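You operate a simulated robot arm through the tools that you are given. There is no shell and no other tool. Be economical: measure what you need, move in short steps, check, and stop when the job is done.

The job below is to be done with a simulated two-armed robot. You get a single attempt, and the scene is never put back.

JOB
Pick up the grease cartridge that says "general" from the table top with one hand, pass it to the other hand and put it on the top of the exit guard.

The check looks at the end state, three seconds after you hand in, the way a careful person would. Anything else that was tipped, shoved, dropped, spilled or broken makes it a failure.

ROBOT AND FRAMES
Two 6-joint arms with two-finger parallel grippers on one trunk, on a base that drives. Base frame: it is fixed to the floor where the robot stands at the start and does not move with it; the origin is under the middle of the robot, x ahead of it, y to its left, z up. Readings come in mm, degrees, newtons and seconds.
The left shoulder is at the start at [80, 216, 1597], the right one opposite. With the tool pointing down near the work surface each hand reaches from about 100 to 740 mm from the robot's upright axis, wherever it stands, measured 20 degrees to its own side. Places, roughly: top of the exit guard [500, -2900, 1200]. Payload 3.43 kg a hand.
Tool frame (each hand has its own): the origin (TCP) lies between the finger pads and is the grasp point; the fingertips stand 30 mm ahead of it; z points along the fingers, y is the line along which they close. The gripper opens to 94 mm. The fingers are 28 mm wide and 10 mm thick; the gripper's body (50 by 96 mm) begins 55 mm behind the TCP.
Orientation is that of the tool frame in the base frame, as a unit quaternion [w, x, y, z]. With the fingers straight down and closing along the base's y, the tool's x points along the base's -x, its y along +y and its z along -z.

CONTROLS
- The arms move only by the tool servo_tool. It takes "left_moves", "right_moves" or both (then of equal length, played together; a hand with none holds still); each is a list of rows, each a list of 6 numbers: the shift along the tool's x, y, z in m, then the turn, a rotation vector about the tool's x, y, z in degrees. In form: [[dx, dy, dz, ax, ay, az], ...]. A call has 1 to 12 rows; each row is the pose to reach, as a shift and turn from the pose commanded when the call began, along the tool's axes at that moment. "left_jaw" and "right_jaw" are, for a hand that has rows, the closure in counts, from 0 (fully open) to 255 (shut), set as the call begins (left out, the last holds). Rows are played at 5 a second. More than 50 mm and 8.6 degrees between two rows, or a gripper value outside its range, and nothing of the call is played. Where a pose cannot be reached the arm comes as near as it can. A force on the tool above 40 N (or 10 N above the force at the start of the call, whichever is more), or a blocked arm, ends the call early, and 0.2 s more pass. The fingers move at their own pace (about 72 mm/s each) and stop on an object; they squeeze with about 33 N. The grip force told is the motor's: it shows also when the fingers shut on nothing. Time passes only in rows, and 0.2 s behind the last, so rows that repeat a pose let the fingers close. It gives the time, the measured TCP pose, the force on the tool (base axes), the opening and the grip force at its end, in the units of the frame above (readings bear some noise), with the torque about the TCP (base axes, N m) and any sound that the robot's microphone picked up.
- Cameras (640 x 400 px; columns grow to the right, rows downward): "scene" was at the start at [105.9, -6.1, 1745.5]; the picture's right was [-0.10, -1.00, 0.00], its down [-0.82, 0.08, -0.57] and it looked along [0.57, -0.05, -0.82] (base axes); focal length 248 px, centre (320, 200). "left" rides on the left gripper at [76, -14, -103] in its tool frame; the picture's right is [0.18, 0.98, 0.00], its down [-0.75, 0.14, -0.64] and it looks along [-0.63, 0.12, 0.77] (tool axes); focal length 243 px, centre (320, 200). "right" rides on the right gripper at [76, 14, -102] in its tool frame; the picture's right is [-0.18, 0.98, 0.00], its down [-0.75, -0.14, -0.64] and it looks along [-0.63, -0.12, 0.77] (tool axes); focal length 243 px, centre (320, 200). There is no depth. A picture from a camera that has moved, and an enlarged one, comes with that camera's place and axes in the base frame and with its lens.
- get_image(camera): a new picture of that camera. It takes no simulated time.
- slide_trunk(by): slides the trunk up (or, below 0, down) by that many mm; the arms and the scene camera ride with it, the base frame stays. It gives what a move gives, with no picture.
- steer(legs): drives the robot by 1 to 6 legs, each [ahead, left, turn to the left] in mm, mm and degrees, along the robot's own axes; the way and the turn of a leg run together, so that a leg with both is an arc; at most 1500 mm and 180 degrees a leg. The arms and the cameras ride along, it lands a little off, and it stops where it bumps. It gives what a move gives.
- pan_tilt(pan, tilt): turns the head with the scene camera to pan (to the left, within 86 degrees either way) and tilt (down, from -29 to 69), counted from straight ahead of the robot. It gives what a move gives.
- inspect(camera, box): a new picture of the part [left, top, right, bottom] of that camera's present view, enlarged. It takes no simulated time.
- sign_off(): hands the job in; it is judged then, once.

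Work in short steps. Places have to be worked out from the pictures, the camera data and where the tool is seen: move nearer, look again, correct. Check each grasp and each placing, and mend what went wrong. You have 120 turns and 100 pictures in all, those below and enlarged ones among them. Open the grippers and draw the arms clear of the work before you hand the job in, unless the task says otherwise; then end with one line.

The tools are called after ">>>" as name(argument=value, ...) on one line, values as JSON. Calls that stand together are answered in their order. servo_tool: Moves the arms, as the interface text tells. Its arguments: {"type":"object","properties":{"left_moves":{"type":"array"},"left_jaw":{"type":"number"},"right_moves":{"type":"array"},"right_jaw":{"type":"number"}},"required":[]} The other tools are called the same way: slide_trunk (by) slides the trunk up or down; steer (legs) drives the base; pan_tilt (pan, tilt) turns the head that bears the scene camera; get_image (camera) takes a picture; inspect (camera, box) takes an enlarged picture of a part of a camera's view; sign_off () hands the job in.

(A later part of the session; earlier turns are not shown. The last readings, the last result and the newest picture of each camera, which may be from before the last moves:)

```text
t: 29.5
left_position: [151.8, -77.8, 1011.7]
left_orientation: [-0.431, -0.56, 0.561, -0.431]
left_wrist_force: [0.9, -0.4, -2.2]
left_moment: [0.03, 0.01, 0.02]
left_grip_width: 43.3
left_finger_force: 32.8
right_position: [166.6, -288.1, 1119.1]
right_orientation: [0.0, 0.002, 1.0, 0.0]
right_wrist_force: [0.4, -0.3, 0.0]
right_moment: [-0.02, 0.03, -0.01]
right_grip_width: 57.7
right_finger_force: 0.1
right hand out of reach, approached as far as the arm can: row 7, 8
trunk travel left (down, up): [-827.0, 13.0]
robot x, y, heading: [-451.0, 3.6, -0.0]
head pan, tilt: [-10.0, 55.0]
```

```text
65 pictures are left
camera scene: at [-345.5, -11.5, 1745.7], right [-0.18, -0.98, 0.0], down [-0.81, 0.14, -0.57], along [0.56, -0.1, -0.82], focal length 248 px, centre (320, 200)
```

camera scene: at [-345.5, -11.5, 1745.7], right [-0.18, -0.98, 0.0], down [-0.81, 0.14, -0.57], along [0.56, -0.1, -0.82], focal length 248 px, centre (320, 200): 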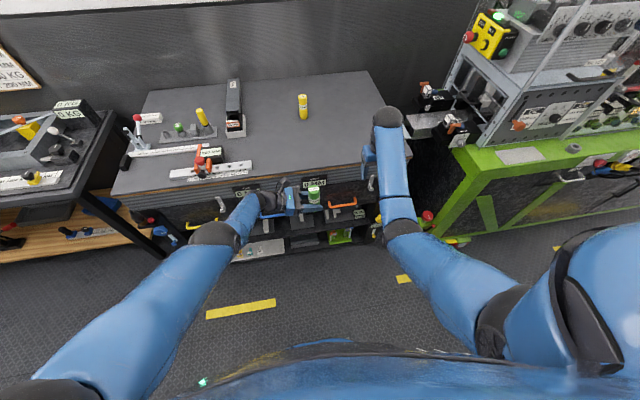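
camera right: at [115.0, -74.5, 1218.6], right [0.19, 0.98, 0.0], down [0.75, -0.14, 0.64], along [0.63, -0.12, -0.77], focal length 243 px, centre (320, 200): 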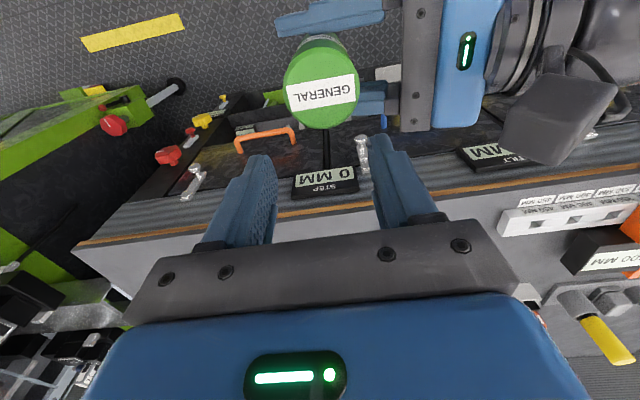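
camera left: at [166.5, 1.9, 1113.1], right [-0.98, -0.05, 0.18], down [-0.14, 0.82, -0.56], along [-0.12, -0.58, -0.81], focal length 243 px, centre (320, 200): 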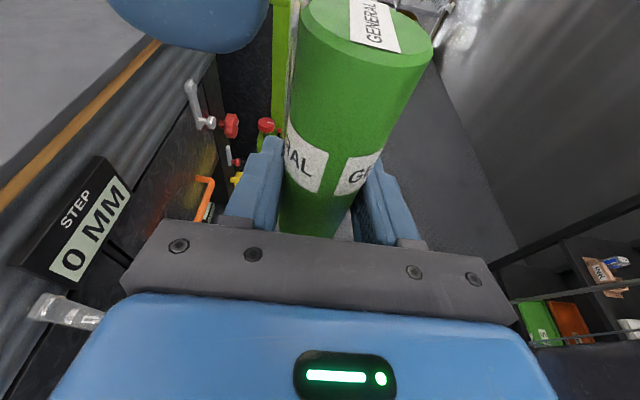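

Both arms are free. I look along the aisle to the right before driving.

>>> pan_tilt(pan=-80, tilt=25)

>>> get_image(camera="scene")

>>> pan_tilt(pan=-45, tilt=25)

>>> get_image(camera="scene")

```text
t: 30.9
left_position: [152.6, -78.2, 1012.9]
left_orientation: [-0.43, -0.561, 0.561, -0.431]
left_wrist_force: [0.5, 0.2, -1.3]
left_moment: [0.01, 0.03, -0.02]
left_grip_width: 43.1
left_finger_force: 32.3
right_position: [166.0, -288.1, 1117.3]
right_orientation: [-0.001, 0.0, 1.0, 0.0]
right_wrist_force: [-1.5, 0.2, -0.3]
right_moment: [0.0, -0.02, -0.02]
right_grip_width: 57.9
right_finger_force: 0.1
trunk travel left (down, up): [-827.0, 13.0]
robot x, y, heading: [-452.3, -4.1, -0.1]
head pan, tilt: [-80.0, 25.0]
```

```text
64 pictures are left
camera scene: at [-401.2, -89.7, 1789.7], right [-0.98, -0.17, 0.0], down [-0.07, 0.42, -0.91], along [0.16, -0.89, -0.42], focal length 248 px, centre (320, 200)
```

scene: 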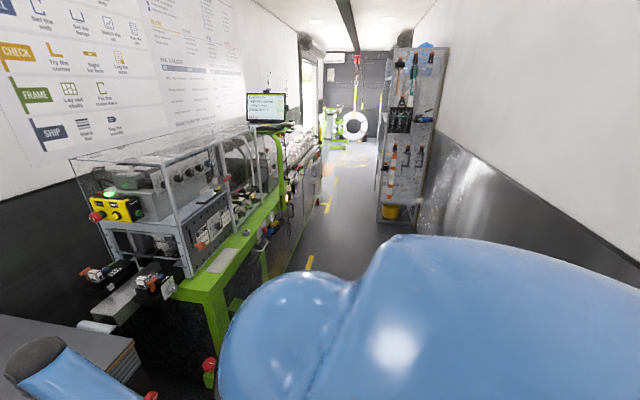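

```text
t: 31.9
left_position: [151.4, -77.3, 1013.5]
left_orientation: [-0.431, -0.56, 0.562, -0.43]
left_wrist_force: [-0.4, -1.2, -1.8]
left_moment: [-0.03, 0.01, 0.0]
left_grip_width: 43.5
left_finger_force: 32.4
right_position: [167.3, -289.7, 1117.8]
right_orientation: [0.0, 0.0, 1.0, 0.0]
right_wrist_force: [-0.2, 0.5, -0.5]
right_moment: [0.02, -0.02, -0.01]
right_grip_width: 57.8
right_finger_force: 0.2
trunk travel left (down, up): [-827.0, 13.0]
robot x, y, heading: [-450.9, 2.5, -0.1]
head pan, tilt: [-45.0, 25.0]
```

```text
63 pictures are left
camera scene: at [-352.2, -64.4, 1789.7], right [-0.71, -0.71, 0.0], down [-0.3, 0.3, -0.91], along [0.64, -0.64, -0.42], focal length 248 px, centre (320, 200)
```

scene: 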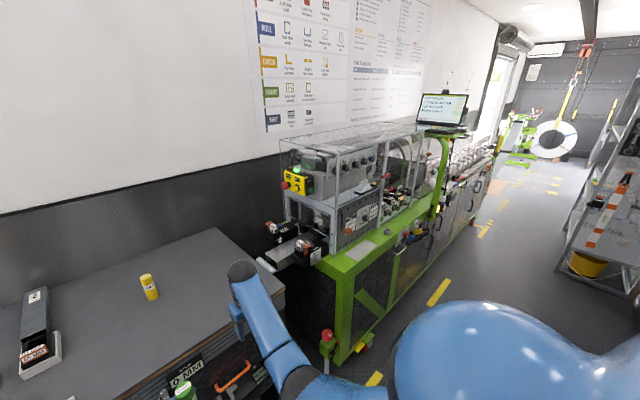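

The machine front runs at x≈330; arms reach only to x≈230, and the rack lies back at x<-800 beyond y≈-3000. I drive right 1200 mm along the aisle.

>>> steer(legs=[[0, -1200, 0]])

>>> get_image(camera="scene")

```text
t: 38.0
left_position: [149.8, -1283.1, 1013.2]
left_orientation: [-0.431, -0.561, 0.562, -0.43]
left_wrist_force: [0.2, -0.2, -1.3]
left_moment: [-0.01, 0.0, 0.0]
left_grip_width: 43.2
left_finger_force: 32.7
right_position: [165.6, -1493.8, 1118.2]
right_orientation: [0.0, 0.0, 1.0, -0.001]
right_wrist_force: [0.8, 0.7, 0.2]
right_moment: [-0.02, 0.04, 0.01]
right_grip_width: 57.7
right_finger_force: 0.1
trunk travel left (down, up): [-827.0, 13.0]
robot x, y, heading: [-451.3, -1207.0, -0.2]
head pan, tilt: [-45.0, 25.0]
```

```text
62 pictures are left
camera scene: at [-354.0, -1268.5, 1789.8], right [-0.71, -0.71, 0.0], down [-0.3, 0.3, -0.91], along [0.64, -0.64, -0.42], focal length 248 px, centre (320, 200)
```

scene: 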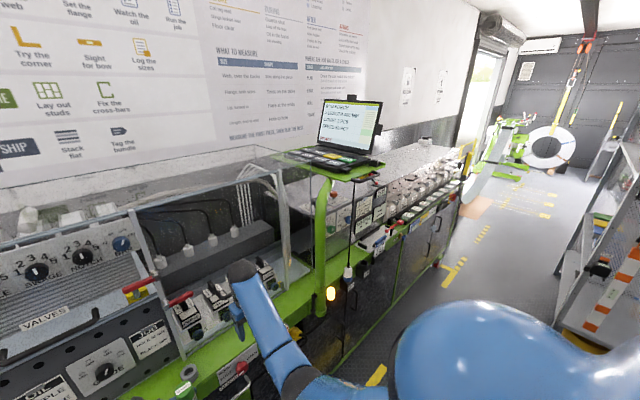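

I enlarge the area where the guard is expected, about pixel (395,172).

>>> inspect(camera="scene", box=[320, 100, 500, 220])

```text
3.33 times, centred on (410, 160) of scene
camera zoom: at [-354.0, -1268.5, 1789.8], right [-0.71, -0.71, 0.0], down [-0.3, 0.3, -0.91], along [0.64, -0.64, -0.42], focal length 826 px, centre (20, 333)
```

zoom: 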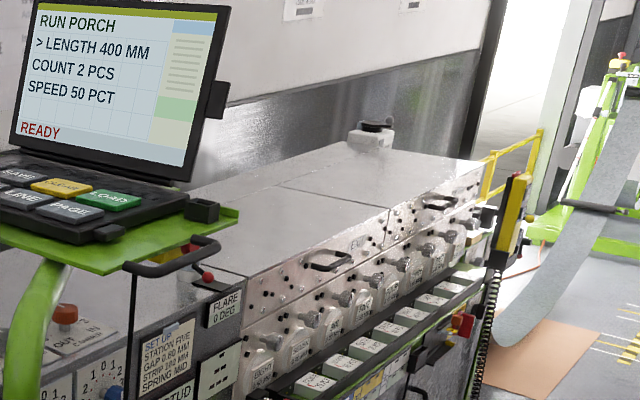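

The exit guard appears to be the flat silver cover with front edge x≈416, y from -2690 to -3360. Before going on, I turn the left tool 90° to point ahead (+x), raising it.

>>> servo_tool(left_moves=[[0.0025, 0.0045, -0.0223, 7.9, 0, -2.118], [0.005, 0.009, -0.0446, 15.8, 0, -4.236], [0.0075, 0.0135, -0.0669, 23.7, 0, -6.354], [0.01, 0.018, -0.0892, 31.6, 0, -8.472], [0.0125, 0.0225, -0.1115, 39.5, 0, -10.59], [0.015, 0.027, -0.1338, 47.4, 0, -12.71], [0.0175, 0.0315, -0.1561, 55.3, 0, -14.83], [0.02, 0.036, -0.1784, 63.2, 0, -16.94], [0.0225, 0.0405, -0.2007, 71.1, 0, -19.06], [0.025, 0.045, -0.223, 79, 0, -21.18], [0.0275, 0.05, -0.2455, 86.9, 0, -23.3], [0.0275, 0.05, -0.2455, 86.9, 0, -23.3]])

>>> pan_tilt(pan=0, tilt=45)

>>> get_image(camera="scene")

```text
t: 39.4
left_position: [222.2, -1177.0, 949.4]
left_orientation: [0.232, 0.718, -0.3, 0.583]
left_wrist_force: [-35.5, 6.1, 34.0]
left_moment: [0.17, -0.17, 0.33]
left_grip_width: 43.4
left_finger_force: 33.2
left hand out of reach, approached as far as the arm can: row 1, 2, 3, 4, 5, 6
right_position: [159.1, -1497.9, 1121.3]
right_orientation: [0.003, 0.002, 1.0, 0.001]
right_wrist_force: [0.2, -0.2, -0.6]
right_moment: [0.04, 0.05, -0.01]
right_grip_width: 57.9
right_finger_force: 0.0
trunk travel left (down, up): [-827.0, 13.0]
robot x, y, heading: [-453.0, -1206.2, -0.2]
head pan, tilt: [-45.0, 25.0]
stopped in row 6 (left hand): the force on the tool passed its limit at 66 N (the readings are from after the stop); the commanded pose is now the measured one
```

```text
t: 40.5
left_position: [220.5, -1176.7, 950.9]
left_orientation: [0.23, 0.719, -0.299, 0.583]
left_wrist_force: [-11.9, -9.3, 25.6]
left_moment: [-0.24, -0.47, -0.39]
left_grip_width: 43.4
left_finger_force: 32.8
right_position: [158.3, -1497.4, 1121.2]
right_orientation: [0.003, 0.002, 1.0, 0.0]
right_wrist_force: [0.5, -0.4, -0.2]
right_moment: [0.01, -0.01, 0.05]
right_grip_width: 57.7
right_finger_force: 0.0
trunk travel left (down, up): [-827.0, 13.0]
robot x, y, heading: [-450.3, -1205.0, -0.2]
head pan, tilt: [0.0, 45.0]
```

```text
60 pictures are left
camera scene: at [-346.9, -1208.2, 1759.8], right [-0.01, -1.0, 0.0], down [-0.7, 0.0, -0.71], along [0.71, 0.0, -0.7], focal length 248 px, centre (320, 200)
```

scene: 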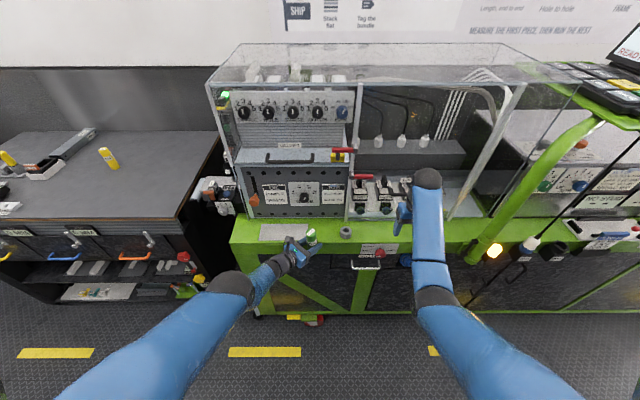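

The left arm wandered ahead (intermediate poses unreachable) and pressed against something near the green ledge. I look closely before moving.

>>> inspect(camera="scene", box=[220, 190, 420, 315])

>>> get_image(camera="left")

>>> get_image(camera="right")

```text
3.20 times, centred on (320, 252) of scene
camera zoom: at [-346.9, -1208.2, 1759.8], right [-0.01, -1.0, 0.0], down [-0.7, 0.0, -0.71], along [0.71, 0.0, -0.7], focal length 792 px, centre (320, 32)
```

zoom: 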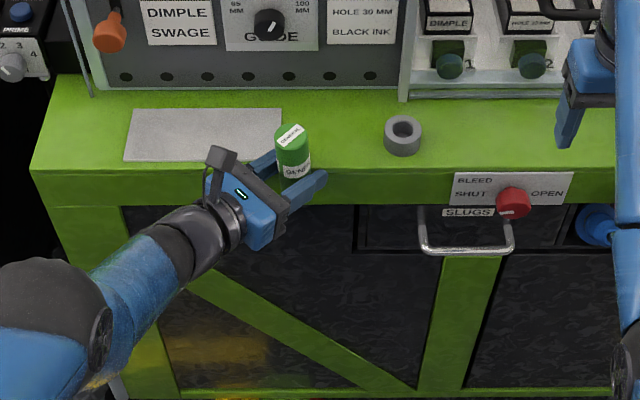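

```text
58 pictures are left
camera left: at [170.5, -1109.0, 1046.6], right [-0.66, -0.73, 0.16], down [-0.65, 0.46, -0.6], along [0.37, -0.5, -0.78], focal length 243 px, centre (320, 200)
```

left: 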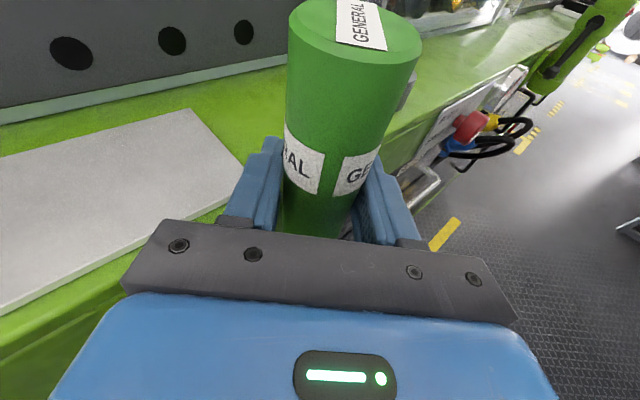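

```text
57 pictures are left
camera right: at [83.1, -1483.9, 1224.0], right [0.19, 0.98, 0.0], down [0.75, -0.15, 0.65], along [0.64, -0.12, -0.76], focal length 243 px, centre (320, 200)
```

right: 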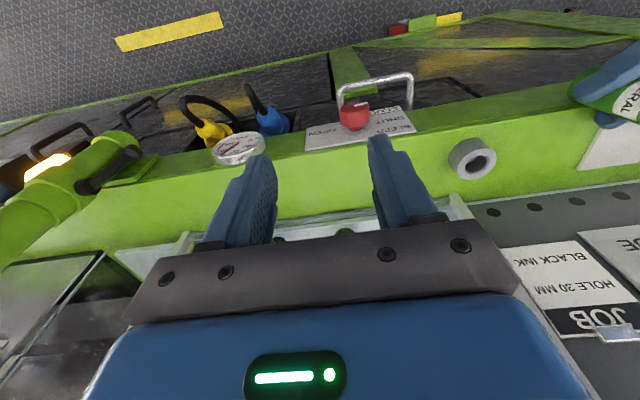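

The machine's ledge sticks out to x≈190 and the cartridge base is pressing on it (about z 912). I lift the left hand straight up 40 mm.

>>> servo_tool(left_moves=[[0.01, 0, -0.002, 0, 0, 0], [0.02, 0, -0.004, 0, 0, 0], [0.03, 0, -0.006, 0, 0, 0], [0.039, 0, -0.0085, 0, 0, 0]])

>>> inspect(camera="scene", box=[220, 190, 420, 315])

```text
t: 41.3
left_position: [222.5, -1177.0, 949.2]
left_orientation: [0.234, 0.725, -0.3, 0.574]
left_wrist_force: [-21.1, -1.4, 16.5]
left_moment: [-0.11, -0.17, 0.02]
left_grip_width: 43.8
left_finger_force: 33.3
left hand out of reach, approached as far as the arm can: row 1, 2, 3
right_position: [158.4, -1495.5, 1122.1]
right_orientation: [0.003, 0.002, 1.0, 0.0]
right_wrist_force: [-0.5, 0.6, -0.5]
right_moment: [-0.01, 0.02, 0.04]
right_grip_width: 57.8
right_finger_force: 0.1
trunk travel left (down, up): [-827.0, 13.0]
robot x, y, heading: [-455.1, -1203.9, -0.3]
head pan, tilt: [0.0, 45.0]
stopped in row 3 (left hand): the force on the tool passed its limit at 46 N (the readings are from after the stop); the commanded pose is now the measured one
```

```text
3.20 times, centred on (320, 252) of scene
camera zoom: at [-347.6, -1203.9, 1759.8], right [0.0, -1.0, 0.0], down [-0.7, 0.0, -0.71], along [0.71, 0.0, -0.7], focal length 792 px, centre (320, 32)
```

zoom: 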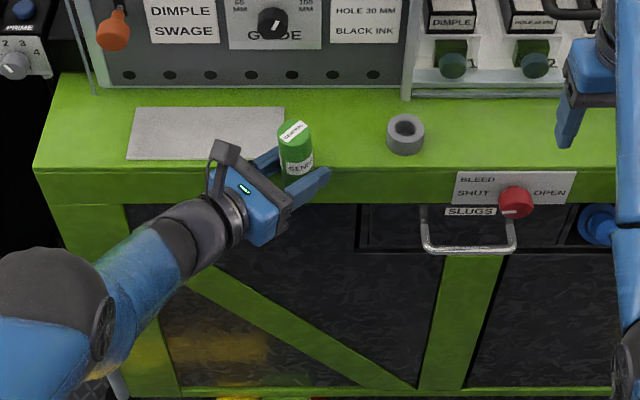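

Arm can't rise in this pose; instead I raise the trunk its remaining 12 mm, then drive straight back.

>>> slide_trunk(by=12)

>>> steer(legs=[[-150, 0, 0]])

>>> get_image(camera="scene")

>>> get_image(camera="left")

```text
t: 41.9
left_position: [222.6, -1176.7, 959.4]
left_orientation: [0.234, 0.728, -0.3, 0.57]
left_wrist_force: [-21.3, -1.2, -7.5]
left_moment: [0.0, 0.75, -0.15]
left_grip_width: 43.8
left_finger_force: 33.0
right_position: [159.7, -1494.8, 1133.3]
right_orientation: [0.003, 0.002, 1.0, 0.0]
right_wrist_force: [-0.3, -0.3, 0.6]
right_moment: [0.0, -0.01, 0.02]
right_grip_width: 57.9
right_finger_force: 0.1
trunk travel left (down, up): [-839.0, 1.0]
robot x, y, heading: [-454.9, -1206.6, -0.0]
head pan, tilt: [0.0, 45.0]
```

```text
t: 43.2
left_position: [83.7, -1175.3, 956.6]
left_orientation: [0.234, 0.728, -0.3, 0.57]
left_wrist_force: [0.6, -0.3, -1.2]
left_moment: [0.03, -0.06, -0.03]
left_grip_width: 43.6
left_finger_force: 33.2
right_position: [18.6, -1495.5, 1128.1]
right_orientation: [-0.001, 0.002, 1.0, -0.001]
right_wrist_force: [-0.3, -0.2, -0.3]
right_moment: [0.0, 0.01, -0.01]
right_grip_width: 58.2
right_finger_force: 0.0
trunk travel left (down, up): [-839.0, 1.0]
robot x, y, heading: [-602.1, -1206.2, -0.2]
head pan, tilt: [0.0, 45.0]
```

```text
55 pictures are left
camera scene: at [-481.1, -1204.7, 1770.6], right [0.0, -1.0, 0.0], down [-0.71, 0.0, -0.7], along [0.7, 0.0, -0.71], focal length 248 px, centre (320, 200)
```

scene: 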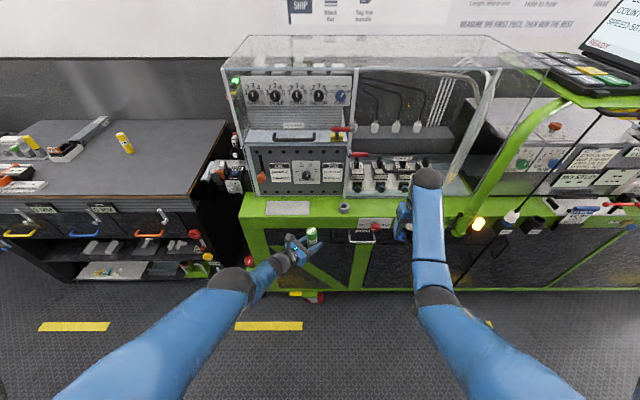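

```text
54 pictures are left
camera left: at [35.9, -1108.3, 1055.3], right [-0.66, -0.73, 0.18], down [-0.67, 0.46, -0.58], along [0.34, -0.5, -0.8], focal length 243 px, centre (320, 200)
```

left: 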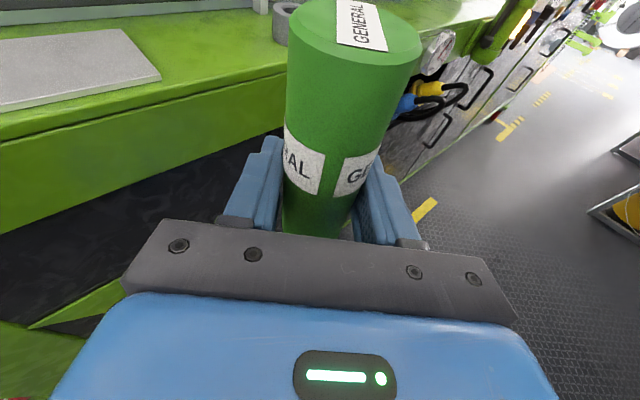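

Freed with the grip unchanged and nothing disturbed. I lower the trunk so that the shoulder is closer to hand height, giving the level tool more reach.

>>> slide_trunk(by=-250)

>>> servo_tool(left_moves=[[0.039, 0, -0.0096, 0, 0, 0], [0.078, 0, -0.019, 0, 0, 0], [0.117, 0, -0.029, 0, 0, 0], [0.156, 0, -0.038, 0, 0, 0], [0.194, 0, -0.048, 0, 0, 0], [0.194, 0, -0.048, 0, 0, 0]])

```text
t: 45.8
left_position: [81.6, -1175.2, 709.2]
left_orientation: [0.233, 0.728, -0.299, 0.572]
left_wrist_force: [-0.1, -0.8, -1.9]
left_moment: [0.0, 0.02, -0.01]
left_grip_width: 43.3
left_finger_force: 32.9
right_position: [15.7, -1495.0, 881.2]
right_orientation: [0.001, 0.002, 1.0, 0.0]
right_wrist_force: [0.5, 0.1, 0.7]
right_moment: [0.0, 0.04, 0.0]
right_grip_width: 58.1
right_finger_force: 0.0
trunk travel left (down, up): [-589.0, 251.0]
robot x, y, heading: [-604.9, -1200.6, -0.3]
head pan, tilt: [0.0, 45.0]
```

```text
t: 47.2
left_position: [177.7, -1184.4, 819.2]
left_orientation: [0.233, 0.727, -0.299, 0.572]
left_wrist_force: [0.5, -0.9, -1.4]
left_moment: [-0.02, 0.07, -0.01]
left_grip_width: 43.3
left_finger_force: 33.0
left hand out of reach, approached as far as the arm can: row 1, 2, 3, 4, 5, 6
right_position: [15.5, -1495.2, 880.2]
right_orientation: [0.0, 0.002, 1.0, 0.0]
right_wrist_force: [1.0, 0.2, -0.2]
right_moment: [0.0, 0.01, 0.01]
right_grip_width: 58.0
right_finger_force: 0.1
trunk travel left (down, up): [-589.0, 251.0]
robot x, y, heading: [-602.5, -1207.2, -0.2]
head pan, tilt: [0.0, 45.0]
```

Raising in this pose only pushes the arm outward; I need open space to refold. I turn the robot 90° right to face along the empty aisle.

>>> steer(legs=[[0, 0, -90]])

>>> pan_tilt(pan=0, tilt=35)

>>> get_image(camera="scene")

```text
t: 51.4
left_position: [-585.7, -1984.4, 819.3]
left_orientation: [-0.569, -0.302, 0.727, -0.239]
left_wrist_force: [0.7, -0.4, -1.2]
left_moment: [0.01, 0.0, -0.01]
left_grip_width: 43.3
left_finger_force: 32.7
right_position: [-896.6, -1822.3, 880.6]
right_orientation: [0.0, 0.709, 0.705, 0.0]
right_wrist_force: [-0.4, -0.3, 0.0]
right_moment: [0.02, 0.02, 0.02]
right_grip_width: 58.1
right_finger_force: 0.0
trunk travel left (down, up): [-589.0, 251.0]
robot x, y, heading: [-603.9, -1209.0, -90.5]
head pan, tilt: [0.0, 45.0]
```

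```text
t: 52.2
left_position: [-585.7, -1984.6, 818.3]
left_orientation: [-0.568, -0.302, 0.727, -0.238]
left_wrist_force: [-0.5, 0.7, -1.8]
left_moment: [-0.02, 0.02, 0.01]
left_grip_width: 43.3
left_finger_force: 33.3
right_position: [-896.1, -1821.5, 881.3]
right_orientation: [-0.001, 0.71, 0.704, 0.0]
right_wrist_force: [0.2, 1.3, 0.3]
right_moment: [0.0, -0.02, -0.02]
right_grip_width: 57.8
right_finger_force: 0.1
trunk travel left (down, up): [-589.0, 251.0]
robot x, y, heading: [-603.2, -1205.6, -90.7]
head pan, tilt: [0.0, 35.0]
```

```text
53 pictures are left
camera scene: at [-600.0, -1323.3, 1535.9], right [-1.0, 0.01, 0.0], down [0.0, 0.57, -0.82], along [-0.01, -0.82, -0.57], focal length 248 px, centre (320, 200)
```

scene: 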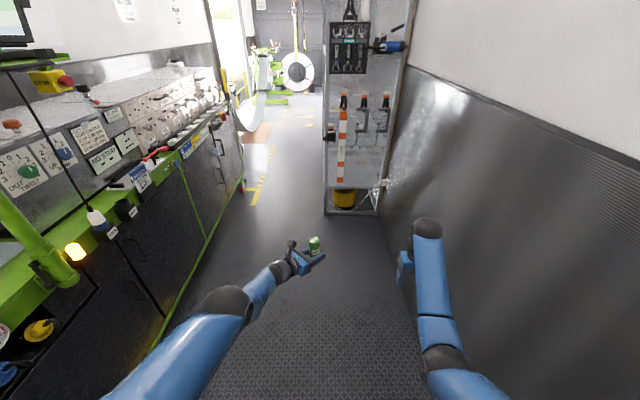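

The aisle ahead is free (wall near the right hand though). I lower the trunk 200 mm more, putting the shoulder near guard height.

>>> slide_trunk(by=-200)

>>> servo_tool(left_moves=[[0.01, 0, -0.002, 8.0, 0, -2.0], [0.03, 0, -0.007, 16.0, 0, -4.0], [0.06, 0, -0.014, 24.0, 0, -6.0], [0.09, 0, -0.022, 32.0, 0, -8.0], [0.12, 0, -0.029, 40.0, 0, -10.0], [0.15, 0, -0.036, 43.6, 0, -10.9], [0.19, 0, -0.046, 43.6, 0, -10.9], [0.23, 0, -0.056, 43.6, 0, -10.9], [0.27, 0, -0.066, 43.6, 0, -10.9], [0.31, 0, -0.076, 43.6, 0, -10.9], [0.35, 0, -0.086, 43.6, 0, -10.9], [0.35, 0, -0.086, 43.6, 0, -10.9]])

>>> get_image(camera="scene")

```text
t: 54.3
left_position: [-586.8, -1984.6, 619.4]
left_orientation: [-0.57, -0.301, 0.726, -0.239]
left_wrist_force: [-0.5, -0.4, -2.0]
left_moment: [0.01, 0.04, 0.02]
left_grip_width: 43.0
left_finger_force: 33.6
right_position: [-896.2, -1821.9, 680.6]
right_orientation: [0.001, 0.71, 0.705, 0.0]
right_wrist_force: [0.7, -0.5, 0.4]
right_moment: [-0.01, 0.05, 0.01]
right_grip_width: 57.6
right_finger_force: 0.0
trunk travel left (down, up): [-389.0, 451.0]
robot x, y, heading: [-605.8, -1205.9, -90.2]
head pan, tilt: [0.0, 35.0]
```

```text
t: 56.9
left_position: [-587.3, -1984.4, 979.2]
left_orientation: [0.436, 0.557, -0.555, 0.437]
left_wrist_force: [0.5, 0.2, -1.4]
left_moment: [-0.02, 0.0, 0.01]
left_grip_width: 42.6
left_finger_force: 33.2
left hand out of reach, approached as far as the arm can: row 1, 2, 3
right_position: [-895.5, -1821.9, 681.1]
right_orientation: [0.0, 0.709, 0.705, 0.0]
right_wrist_force: [-0.7, 0.1, 1.0]
right_moment: [0.01, 0.0, 0.0]
right_grip_width: 57.8
right_finger_force: 0.0
trunk travel left (down, up): [-389.0, 451.0]
robot x, y, heading: [-600.8, -1203.6, -90.3]
head pan, tilt: [0.0, 35.0]
```

```text
52 pictures are left
camera scene: at [-599.8, -1323.4, 1335.9], right [-1.0, 0.01, 0.0], down [0.0, 0.57, -0.82], along [-0.01, -0.82, -0.57], focal length 248 px, centre (320, 200)
```

scene: 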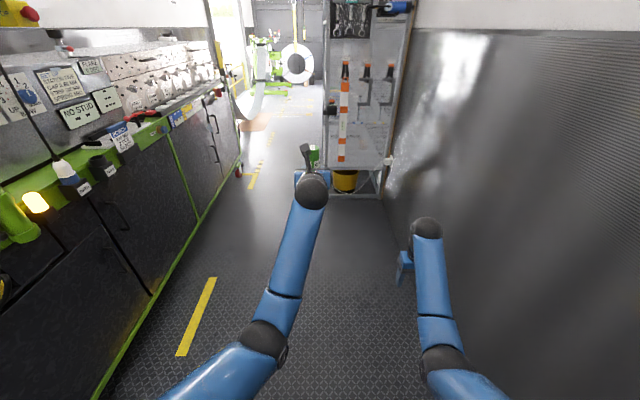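

The left tool now points straight ahead with the camera on top, fully reachable. I pull it in, up and to the left for carrying.

>>> servo_tool(left_moves=[[0.0207, -0.0113, -0.0206, 0, 0, 0], [0.0414, -0.0226, -0.0412, 0, 0, 0], [0.0621, -0.0339, -0.0618, 0, 0, 0], [0.0828, -0.0452, -0.0824, 0, 0, 0], [0.1035, -0.0565, -0.103, 0, 0, 0], [0.1242, -0.0678, -0.1236, 0, 0, 0], [0.1449, -0.0791, -0.1442, 0, 0, 0], [0.1656, -0.0904, -0.1648, 0, 0, 0], [0.1863, -0.1017, -0.1854, 0, 0, 0], [0.207, -0.113, -0.206, 0, 0, 0], [0.2277, -0.1243, -0.2266, 0, 0, 0], [0.2484, -0.1356, -0.2472, 0, 0, 0]])

>>> get_image(camera="scene")

```text
t: 59.5
left_position: [-466.9, -1805.8, 1278.3]
left_orientation: [0.434, 0.559, -0.552, 0.441]
left_wrist_force: [0.4, 0.1, -1.9]
left_moment: [0.03, 0.0, 0.0]
left_grip_width: 42.4
left_finger_force: 33.0
left hand out of reach, approached as far as the arm can: row 10, 11, 12
right_position: [-894.9, -1822.4, 680.6]
right_orientation: [0.001, 0.709, 0.705, 0.0]
right_wrist_force: [0.5, 0.4, -0.6]
right_moment: [0.01, 0.06, 0.02]
right_grip_width: 57.8
right_finger_force: 0.0
trunk travel left (down, up): [-389.0, 451.0]
robot x, y, heading: [-603.5, -1204.5, -90.6]
head pan, tilt: [0.0, 35.0]
```

```text
51 pictures are left
camera scene: at [-600.0, -1322.7, 1335.9], right [-1.0, 0.01, 0.0], down [0.0, 0.57, -0.82], along [-0.01, -0.82, -0.57], focal length 248 px, centre (320, 200)
```

scene: 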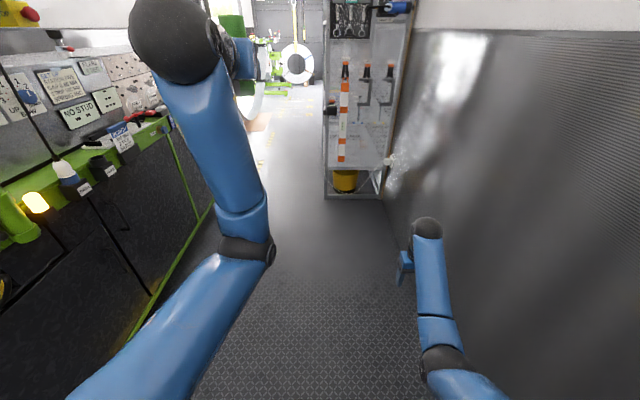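

Good carry pose. The right arm must be tucked before approaching the machine; first I shift the robot 150 mm left away from the wall.

>>> steer(legs=[[0, 150, 0]])

>>> servo_tool(right_moves=[[0.04, 0, 0.01, 0, 0, 0], [0.08, 0, 0.02, 0, 0, 0], [0.12, 0, 0.03, 0, 0, 0], [0.16, 0, 0.045, 0, 0, 0], [0.2, 0, 0.06, 0, 0, 0], [0.24, 0, 0.08, 0, 0, 0], [0.275, 0, 0.1, 0, 0, 0], [0.31, 0, 0.115, 0, 0, 0], [0.345, 0, 0.115, 0, 0, 0], [0.38, 0, 0.115, 0, 0, 0], [0.41, 0, 0.115, 0, 0, 0]])

>>> pan_tilt(pan=-10, tilt=60)

>>> get_image(camera="scene")

```text
t: 60.9
left_position: [-318.4, -1807.9, 1277.8]
left_orientation: [0.433, 0.56, -0.552, 0.441]
left_wrist_force: [0.4, 0.2, -1.8]
left_moment: [0.03, -0.03, 0.0]
left_grip_width: 42.4
left_finger_force: 33.3
right_position: [-748.2, -1824.0, 680.1]
right_orientation: [0.0, 0.71, 0.705, 0.0]
right_wrist_force: [-0.9, 0.2, -0.1]
right_moment: [0.06, 0.0, 0.01]
right_grip_width: 57.9
right_finger_force: 0.0
trunk travel left (down, up): [-389.0, 451.0]
robot x, y, heading: [-454.4, -1200.7, -90.3]
head pan, tilt: [0.0, 35.0]
```

```text
t: 63.5
left_position: [-318.0, -1808.4, 1276.5]
left_orientation: [0.434, 0.559, -0.552, 0.441]
left_wrist_force: [0.7, -0.6, -0.6]
left_moment: [-0.01, -0.01, 0.01]
left_grip_width: 42.2
left_finger_force: 33.0
right_position: [-751.1, -1481.2, 585.2]
right_orientation: [0.021, 0.661, 0.747, -0.06]
right_wrist_force: [0.3, -0.1, 0.1]
right_moment: [-0.04, -0.01, 0.02]
right_grip_width: 57.9
right_finger_force: 0.0
right hand out of reach, approached as far as the arm can: row 1, 2, 3, 4, 5, 6
trunk travel left (down, up): [-389.0, 451.0]
robot x, y, heading: [-453.5, -1203.8, -90.5]
head pan, tilt: [0.0, 35.0]
stopped in row 11 (right hand): the arm was blocked; the commanded pose is now the measured one
```

```text
t: 64.4
left_position: [-317.9, -1807.4, 1277.6]
left_orientation: [0.434, 0.559, -0.552, 0.441]
left_wrist_force: [0.3, 0.3, -1.0]
left_moment: [0.03, -0.02, -0.03]
left_grip_width: 42.1
left_finger_force: 32.7
right_position: [-752.3, -1482.4, 586.8]
right_orientation: [0.022, 0.662, 0.747, -0.064]
right_wrist_force: [0.0, -0.3, -0.3]
right_moment: [-0.02, -0.03, 0.01]
right_grip_width: 57.9
right_finger_force: 0.1
trunk travel left (down, up): [-389.0, 451.0]
robot x, y, heading: [-453.5, -1206.6, -90.4]
head pan, tilt: [-10.0, 60.0]
```

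```text
50 pictures are left
camera scene: at [-462.7, -1301.6, 1301.1], right [-0.98, 0.18, 0.0], down [0.16, 0.85, -0.5], along [-0.09, -0.49, -0.87], focal length 248 px, centre (320, 200)
```

scene: 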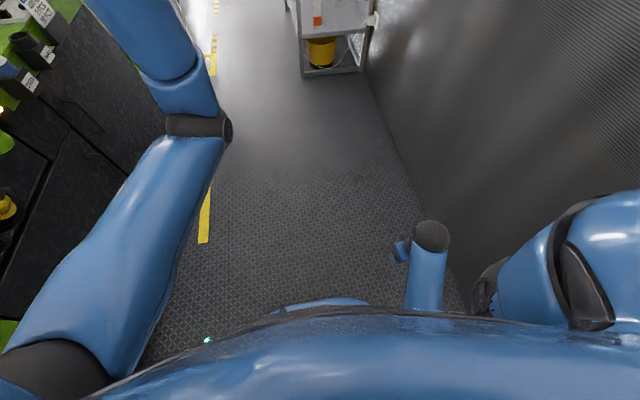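

Right arm is tucked enough (≈276 mm ahead of the robot axis). I drive 1000 mm along the aisle and look at the guard.

>>> steer(legs=[[1000, 0, 0]])

>>> pan_tilt(pan=50, tilt=15)

>>> get_image(camera="scene")

```text
t: 69.6
left_position: [-318.8, -2804.2, 1277.0]
left_orientation: [0.433, 0.561, -0.551, 0.442]
left_wrist_force: [-0.2, -0.1, -2.2]
left_moment: [0.01, 0.01, 0.0]
left_grip_width: 41.7
left_finger_force: 33.0
right_position: [-755.1, -2480.9, 588.8]
right_orientation: [0.021, 0.66, 0.749, -0.063]
right_wrist_force: [0.9, 0.3, 0.1]
right_moment: [-0.02, 0.01, 0.01]
right_grip_width: 57.7
right_finger_force: 0.1
trunk travel left (down, up): [-389.0, 451.0]
robot x, y, heading: [-454.3, -2199.4, -90.3]
head pan, tilt: [-10.0, 60.0]
```

```text
t: 70.9
left_position: [-317.7, -2803.7, 1277.3]
left_orientation: [0.433, 0.561, -0.551, 0.442]
left_wrist_force: [-1.2, 0.5, -1.4]
left_moment: [-0.01, -0.03, 0.01]
left_grip_width: 41.9
left_finger_force: 32.9
right_position: [-755.1, -2481.3, 587.3]
right_orientation: [0.022, 0.659, 0.749, -0.063]
right_wrist_force: [-0.8, -0.2, 0.1]
right_moment: [0.02, 0.05, 0.0]
right_grip_width: 58.0
right_finger_force: 0.1
trunk travel left (down, up): [-389.0, 451.0]
robot x, y, heading: [-459.5, -2202.6, -90.1]
head pan, tilt: [50.0, 15.0]
```

```text
49 pictures are left
camera scene: at [-382.9, -2293.0, 1367.9], right [-0.64, -0.76, 0.0], down [-0.2, 0.17, -0.97], along [0.74, -0.62, -0.26], focal length 248 px, centre (320, 200)
```

scene: 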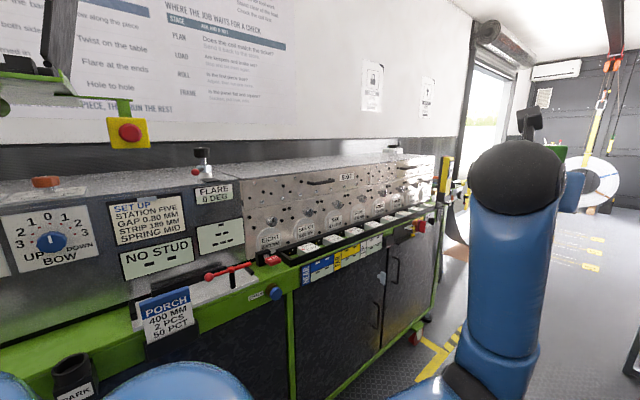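

I enlarge the roll-former cover to read its labels.

>>> inspect(camera="scene", box=[180, 130, 460, 270])

>>> inspect(camera="scene", box=[240, 140, 360, 215])

```text
2.29 times, centred on (320, 200) of scene
camera zoom: at [-382.9, -2293.0, 1367.9], right [-0.64, -0.76, 0.0], down [-0.2, 0.17, -0.97], along [0.74, -0.62, -0.26], focal length 566 px, centre (320, 200)
```

zoom: 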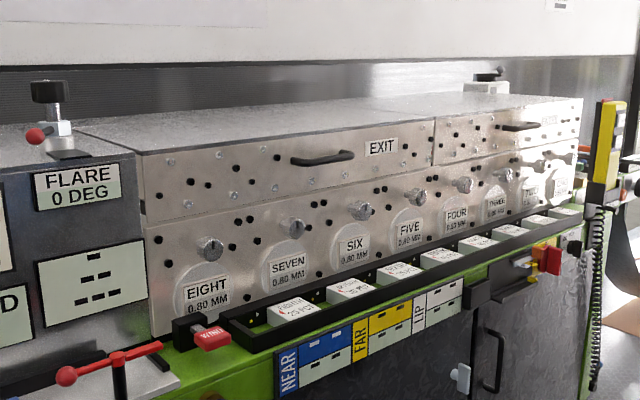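

```text
5.33 times, centred on (300, 178) of scene
camera zoom: at [-382.9, -2293.0, 1367.9], right [-0.64, -0.76, 0.0], down [-0.2, 0.17, -0.97], along [0.74, -0.62, -0.26], focal length 1321 px, centre (427, 320)
```

zoom: 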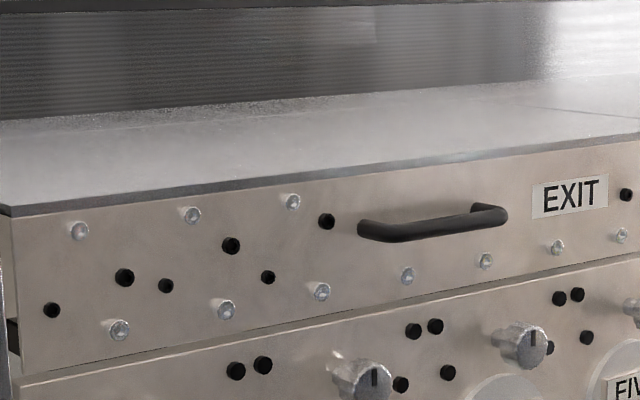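

The "EXIT" cover spans y≈-2600 to -3215, front edge x≈360, top z≈1225–1240. I raise the trunk 80 mm and drive to y≈-3037 a bit nearer the machine.

>>> slide_trunk(by=80)

>>> steer(legs=[[835, 80, 0]])

>>> pan_tilt(pan=10, tilt=40)

>>> get_image(camera="scene")

```text
t: 72.0
left_position: [-319.3, -2802.9, 1358.3]
left_orientation: [0.433, 0.561, -0.551, 0.442]
left_wrist_force: [0.1, 0.1, -1.6]
left_moment: [0.01, -0.01, -0.01]
left_grip_width: 42.0
left_finger_force: 33.0
right_position: [-755.3, -2482.0, 668.3]
right_orientation: [0.021, 0.66, 0.748, -0.063]
right_wrist_force: [-0.3, -0.8, -0.3]
right_moment: [0.0, 0.03, 0.01]
right_grip_width: 58.1
right_finger_force: 0.1
trunk travel left (down, up): [-469.0, 371.0]
robot x, y, heading: [-459.4, -2202.8, -90.3]
head pan, tilt: [50.0, 15.0]
```

```text
t: 75.4
left_position: [-255.8, -3456.2, 1358.0]
left_orientation: [0.432, 0.562, -0.549, 0.443]
left_wrist_force: [-0.4, 0.3, -1.9]
left_moment: [0.02, 0.02, 0.01]
left_grip_width: 41.5
left_finger_force: 33.1
right_position: [-694.1, -3127.1, 668.3]
right_orientation: [0.012, 0.671, 0.739, -0.052]
right_wrist_force: [7.5, 20.6, 0.3]
right_moment: [-2.34, 0.95, 0.38]
right_grip_width: 57.7
right_finger_force: 0.1
trunk travel left (down, up): [-469.0, 371.0]
robot x, y, heading: [-397.5, -2853.5, -90.0]
head pan, tilt: [50.0, 15.0]
stopped in leg 1: the force on the tool passed its limit at 348 N (the readings are from after the stop); the commanded pose is now the measured one
```

```text
t: 76.5
left_position: [-254.3, -3454.4, 1358.5]
left_orientation: [0.432, 0.562, -0.549, 0.443]
left_wrist_force: [0.1, -0.3, -1.1]
left_moment: [0.02, 0.02, 0.01]
left_grip_width: 41.6
left_finger_force: 33.2
right_position: [-694.6, -3126.8, 668.4]
right_orientation: [0.011, 0.671, 0.739, -0.053]
right_wrist_force: [7.3, 31.2, -6.4]
right_moment: [-3.74, 0.93, 0.44]
right_grip_width: 58.0
right_finger_force: 0.0
trunk travel left (down, up): [-469.0, 371.0]
robot x, y, heading: [-395.2, -2859.2, -90.0]
head pan, tilt: [10.0, 40.0]
```

```text
46 pictures are left
camera scene: at [-377.2, -2966.2, 1408.7], right [-0.98, -0.17, 0.0], down [-0.11, 0.63, -0.77], along [0.13, -0.76, -0.64], focal length 248 px, centre (320, 200)
```

scene: 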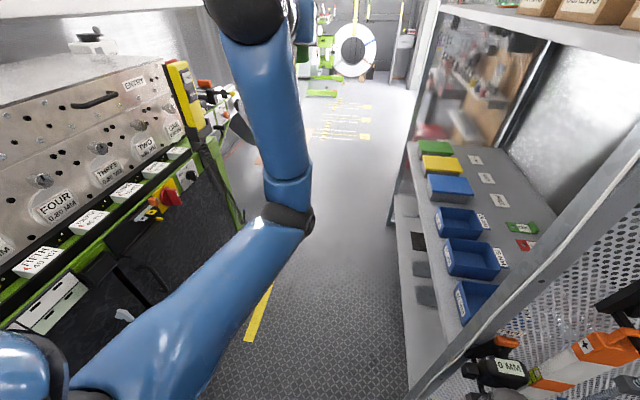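

The right hand bumped the rack's end panel. I back straight off and check the panel's tools.

>>> steer(legs=[[-60, 0, 0]])

>>> pan_tilt(pan=-35, tilt=40)

>>> get_image(camera="scene")

>>> get_image(camera="right")

```text
t: 77.5
left_position: [-253.7, -3405.3, 1354.5]
left_orientation: [0.43, 0.563, -0.55, 0.442]
left_wrist_force: [0.9, -0.1, -0.9]
left_moment: [0.03, 0.0, 0.02]
left_grip_width: 41.2
left_finger_force: 32.8
right_position: [-695.0, -3072.9, 666.9]
right_orientation: [0.009, 0.671, 0.739, -0.052]
right_wrist_force: [-0.1, -1.5, -0.3]
right_moment: [0.0, -0.02, -0.02]
right_grip_width: 58.0
right_finger_force: 0.0
trunk travel left (down, up): [-469.0, 371.0]
robot x, y, heading: [-396.7, -2799.3, -89.9]
head pan, tilt: [10.0, 40.0]
```

```text
t: 78.6
left_position: [-254.9, -3400.5, 1355.8]
left_orientation: [0.431, 0.563, -0.55, 0.443]
left_wrist_force: [-0.8, 0.1, -1.1]
left_moment: [0.01, 0.02, -0.02]
left_grip_width: 41.6
left_finger_force: 33.1
right_position: [-695.0, -3070.0, 667.5]
right_orientation: [0.01, 0.671, 0.739, -0.053]
right_wrist_force: [-0.1, 0.6, -0.4]
right_moment: [0.0, 0.0, -0.01]
right_grip_width: 58.1
right_finger_force: 0.1
trunk travel left (down, up): [-469.0, 371.0]
robot x, y, heading: [-396.2, -2795.7, -90.0]
head pan, tilt: [-35.0, 40.0]
```

```text
45 pictures are left
camera scene: at [-441.4, -2898.7, 1408.3], right [-0.82, 0.57, 0.0], down [0.37, 0.53, -0.77], along [-0.44, -0.63, -0.64], focal length 248 px, centre (320, 200)
```

scene: 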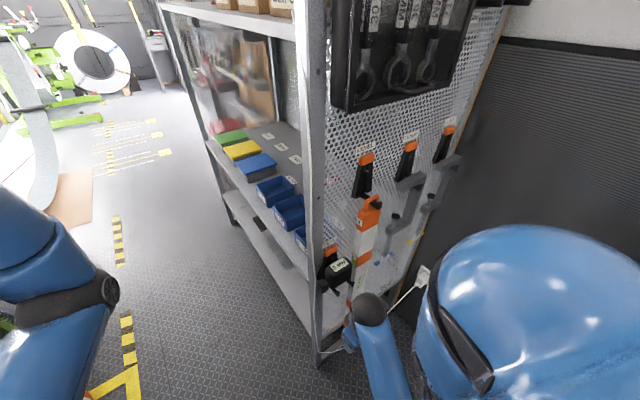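

```text
44 pictures are left
camera right: at [-681.1, -2985.4, 762.6], right [0.99, -0.09, -0.05], down [-0.03, -0.7, 0.71], along [-0.1, -0.71, -0.7], focal length 243 px, centre (320, 200)
```

right: 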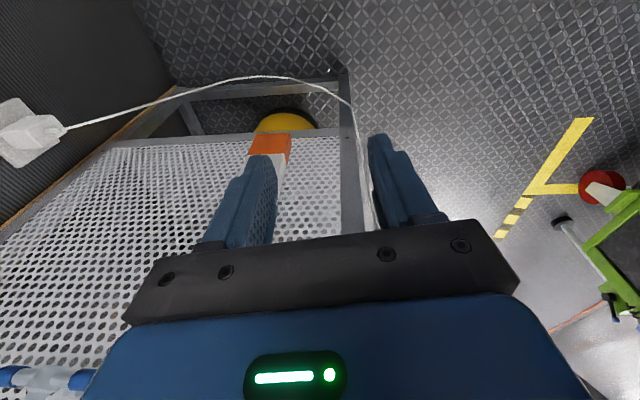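

Nothing on the rack has fallen or moved visibly. I shift 120 mm left away from the rack, then turn left 90° to face the machine.

>>> steer(legs=[[0, 110, 0]])

>>> steer(legs=[[0, 0, 90]])

>>> pan_tilt(pan=0, tilt=30)

>>> get_image(camera="scene")

>>> get_image(camera="left")

```text
t: 79.8
left_position: [-148.1, -3401.6, 1358.1]
left_orientation: [0.432, 0.562, -0.551, 0.442]
left_wrist_force: [0.1, 0.2, -2.2]
left_moment: [0.03, 0.0, 0.02]
left_grip_width: 41.2
left_finger_force: 33.3
right_position: [-585.7, -3071.1, 667.4]
right_orientation: [0.01, 0.672, 0.739, -0.053]
right_wrist_force: [0.6, -0.4, -0.1]
right_moment: [0.01, -0.03, -0.01]
right_grip_width: 57.5
right_finger_force: 0.1
trunk travel left (down, up): [-469.0, 371.0]
robot x, y, heading: [-287.0, -2797.4, -89.9]
head pan, tilt: [-35.0, 40.0]
```

```text
t: 84.0
left_position: [312.6, -2650.4, 1357.3]
left_orientation: [-0.012, 0.787, 0.014, 0.617]
left_wrist_force: [0.5, -0.1, -0.9]
left_moment: [0.01, -0.03, -0.01]
left_grip_width: 40.7
left_finger_force: 32.8
right_position: [-12.5, -3093.6, 667.8]
right_orientation: [0.044, -0.054, 0.997, -0.029]
right_wrist_force: [0.7, -0.1, 0.1]
right_moment: [-0.02, 0.02, -0.02]
right_grip_width: 57.9
right_finger_force: 0.0
trunk travel left (down, up): [-469.0, 371.0]
robot x, y, heading: [-286.6, -2797.0, 0.8]
head pan, tilt: [-35.0, 40.0]
```

```text
t: 85.0
left_position: [312.6, -2650.1, 1355.8]
left_orientation: [-0.011, 0.787, 0.014, 0.616]
left_wrist_force: [0.1, -0.1, -2.3]
left_moment: [-0.04, 0.04, -0.03]
left_grip_width: 40.7
left_finger_force: 32.9
right_position: [-10.7, -3094.1, 666.8]
right_orientation: [0.045, -0.054, 0.997, -0.03]
right_wrist_force: [0.1, -0.3, -0.3]
right_moment: [-0.02, 0.01, 0.02]
right_grip_width: 57.9
right_finger_force: 0.1
trunk travel left (down, up): [-469.0, 371.0]
robot x, y, heading: [-284.7, -2796.1, 0.7]
head pan, tilt: [0.0, 30.0]
```

```text
43 pictures are left
camera scene: at [-162.8, -2797.2, 1423.7], right [0.01, -1.0, 0.0], down [-0.5, -0.01, -0.87], along [0.87, 0.01, -0.5], focal length 248 px, centre (320, 200)
```

scene: 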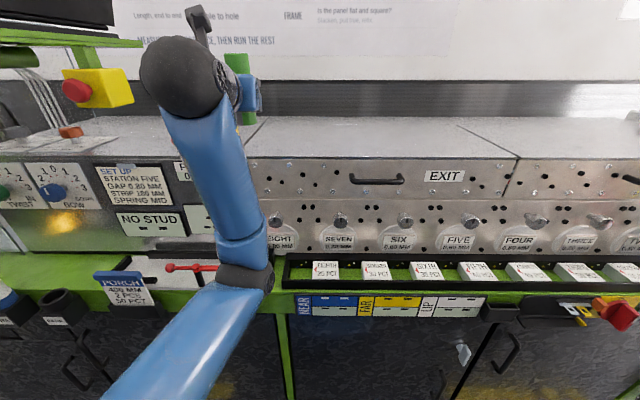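

```text
42 pictures are left
camera left: at [230.7, -2638.2, 1455.4], right [0.08, -0.98, 0.18], down [-0.8, -0.17, -0.58], along [0.6, -0.1, -0.8], focal length 243 px, centre (320, 200)
```

left: 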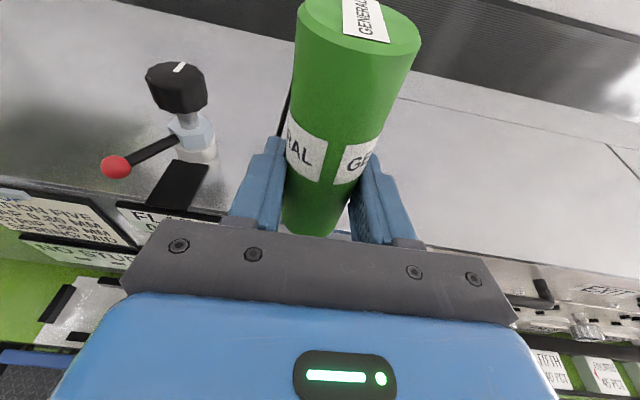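

Guard top is at z≈1232, front edge x≈364, y from about -2635 to -3235. I drive 250 mm right, then 140 mm ahead, putting the cartridge ~80 mm above the cover's middle.

>>> steer(legs=[[0, -250, 0]])

>>> steer(legs=[[140, 0, 0]])

>>> get_image(camera="scene")

>>> get_image(camera="left")

```text
t: 86.9
left_position: [316.3, -2898.2, 1356.8]
left_orientation: [-0.012, 0.787, 0.014, 0.616]
left_wrist_force: [0.1, -0.1, -1.6]
left_moment: [-0.02, 0.02, 0.01]
left_grip_width: 40.4
left_finger_force: 33.2
right_position: [-8.6, -3343.3, 667.8]
right_orientation: [0.044, -0.055, 0.997, -0.031]
right_wrist_force: [0.1, 0.2, 0.2]
right_moment: [0.0, 0.04, -0.01]
right_grip_width: 57.9
right_finger_force: 0.0
trunk travel left (down, up): [-469.0, 371.0]
robot x, y, heading: [-284.6, -3049.4, 0.8]
head pan, tilt: [0.0, 30.0]
```

```text
t: 88.3
left_position: [438.2, -2898.5, 1361.6]
left_orientation: [-0.012, 0.783, 0.014, 0.622]
left_wrist_force: [-0.1, 0.1, -1.1]
left_moment: [-0.01, -0.01, 0.01]
left_grip_width: 40.3
left_finger_force: 33.6
right_position: [121.0, -3341.7, 671.1]
right_orientation: [0.05, -0.057, 0.997, -0.031]
right_wrist_force: [-0.4, 0.2, 0.2]
right_moment: [0.02, 0.01, 0.04]
right_grip_width: 58.1
right_finger_force: 0.1
trunk travel left (down, up): [-469.0, 371.0]
robot x, y, heading: [-151.7, -3046.0, 1.0]
head pan, tilt: [0.0, 30.0]
stopped in leg 1: the robot was blocked; the commanded pose is now the measured one
```

```text
41 pictures are left
camera scene: at [-37.2, -3045.3, 1424.7], right [0.02, -1.0, 0.0], down [-0.49, -0.01, -0.87], along [0.87, 0.01, -0.49], focal length 248 px, centre (320, 200)
```

scene: 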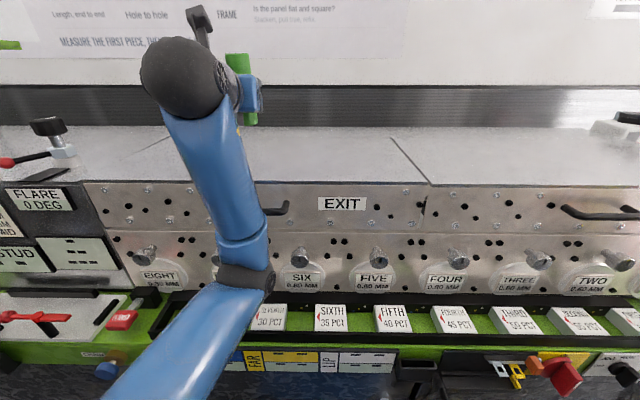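

```text
40 pictures are left
camera left: at [354.1, -2885.9, 1458.9], right [0.08, -0.98, 0.18], down [-0.79, -0.17, -0.59], along [0.61, -0.1, -0.79], focal length 243 px, centre (320, 200)
```

left: 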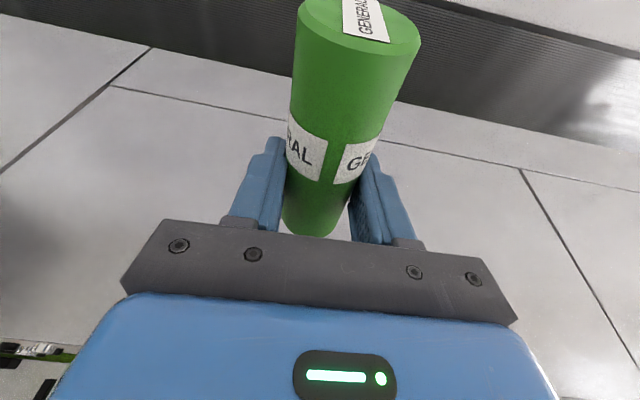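

The base touched the cabinet just short of the goal; the cartridge is over the cover already. I back off 15 mm to relieve contact, then look at readings.

>>> steer(legs=[[-15, 0, 0]])

>>> pan_tilt(pan=0, tilt=65)

>>> get_image(camera="scene")

```text
t: 89.0
left_position: [436.0, -2897.4, 1355.4]
left_orientation: [-0.011, 0.787, 0.013, 0.617]
left_wrist_force: [0.1, 0.2, -2.5]
left_moment: [0.01, 0.0, -0.03]
left_grip_width: 40.6
left_finger_force: 33.3
right_position: [112.9, -3341.5, 668.4]
right_orientation: [0.046, -0.055, 0.997, -0.031]
right_wrist_force: [-0.6, -0.1, 0.4]
right_moment: [0.02, 0.01, -0.01]
right_grip_width: 57.9
right_finger_force: 0.0
trunk travel left (down, up): [-469.0, 371.0]
robot x, y, heading: [-165.9, -3047.4, 0.6]
head pan, tilt: [0.0, 30.0]
```

```text
t: 90.1
left_position: [434.9, -2897.9, 1356.7]
left_orientation: [-0.012, 0.786, 0.014, 0.618]
left_wrist_force: [-0.2, -0.7, -0.7]
left_moment: [-0.01, -0.01, 0.0]
left_grip_width: 40.2
left_finger_force: 33.1
right_position: [112.3, -3341.9, 667.1]
right_orientation: [0.045, -0.056, 0.997, -0.031]
right_wrist_force: [-1.3, 0.0, -0.7]
right_moment: [0.0, 0.0, -0.02]
right_grip_width: 57.7
right_finger_force: 0.1
trunk travel left (down, up): [-469.0, 371.0]
robot x, y, heading: [-164.8, -3045.6, 1.0]
head pan, tilt: [0.0, 65.0]
```

```text
39 pictures are left
camera scene: at [-70.4, -3045.8, 1376.1], right [0.01, -1.0, 0.0], down [-0.91, -0.01, -0.42], along [0.42, 0.01, -0.91], focal length 248 px, centre (320, 200)
```

scene: 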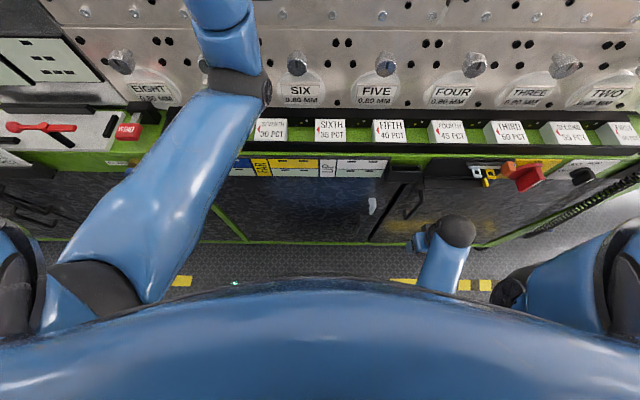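

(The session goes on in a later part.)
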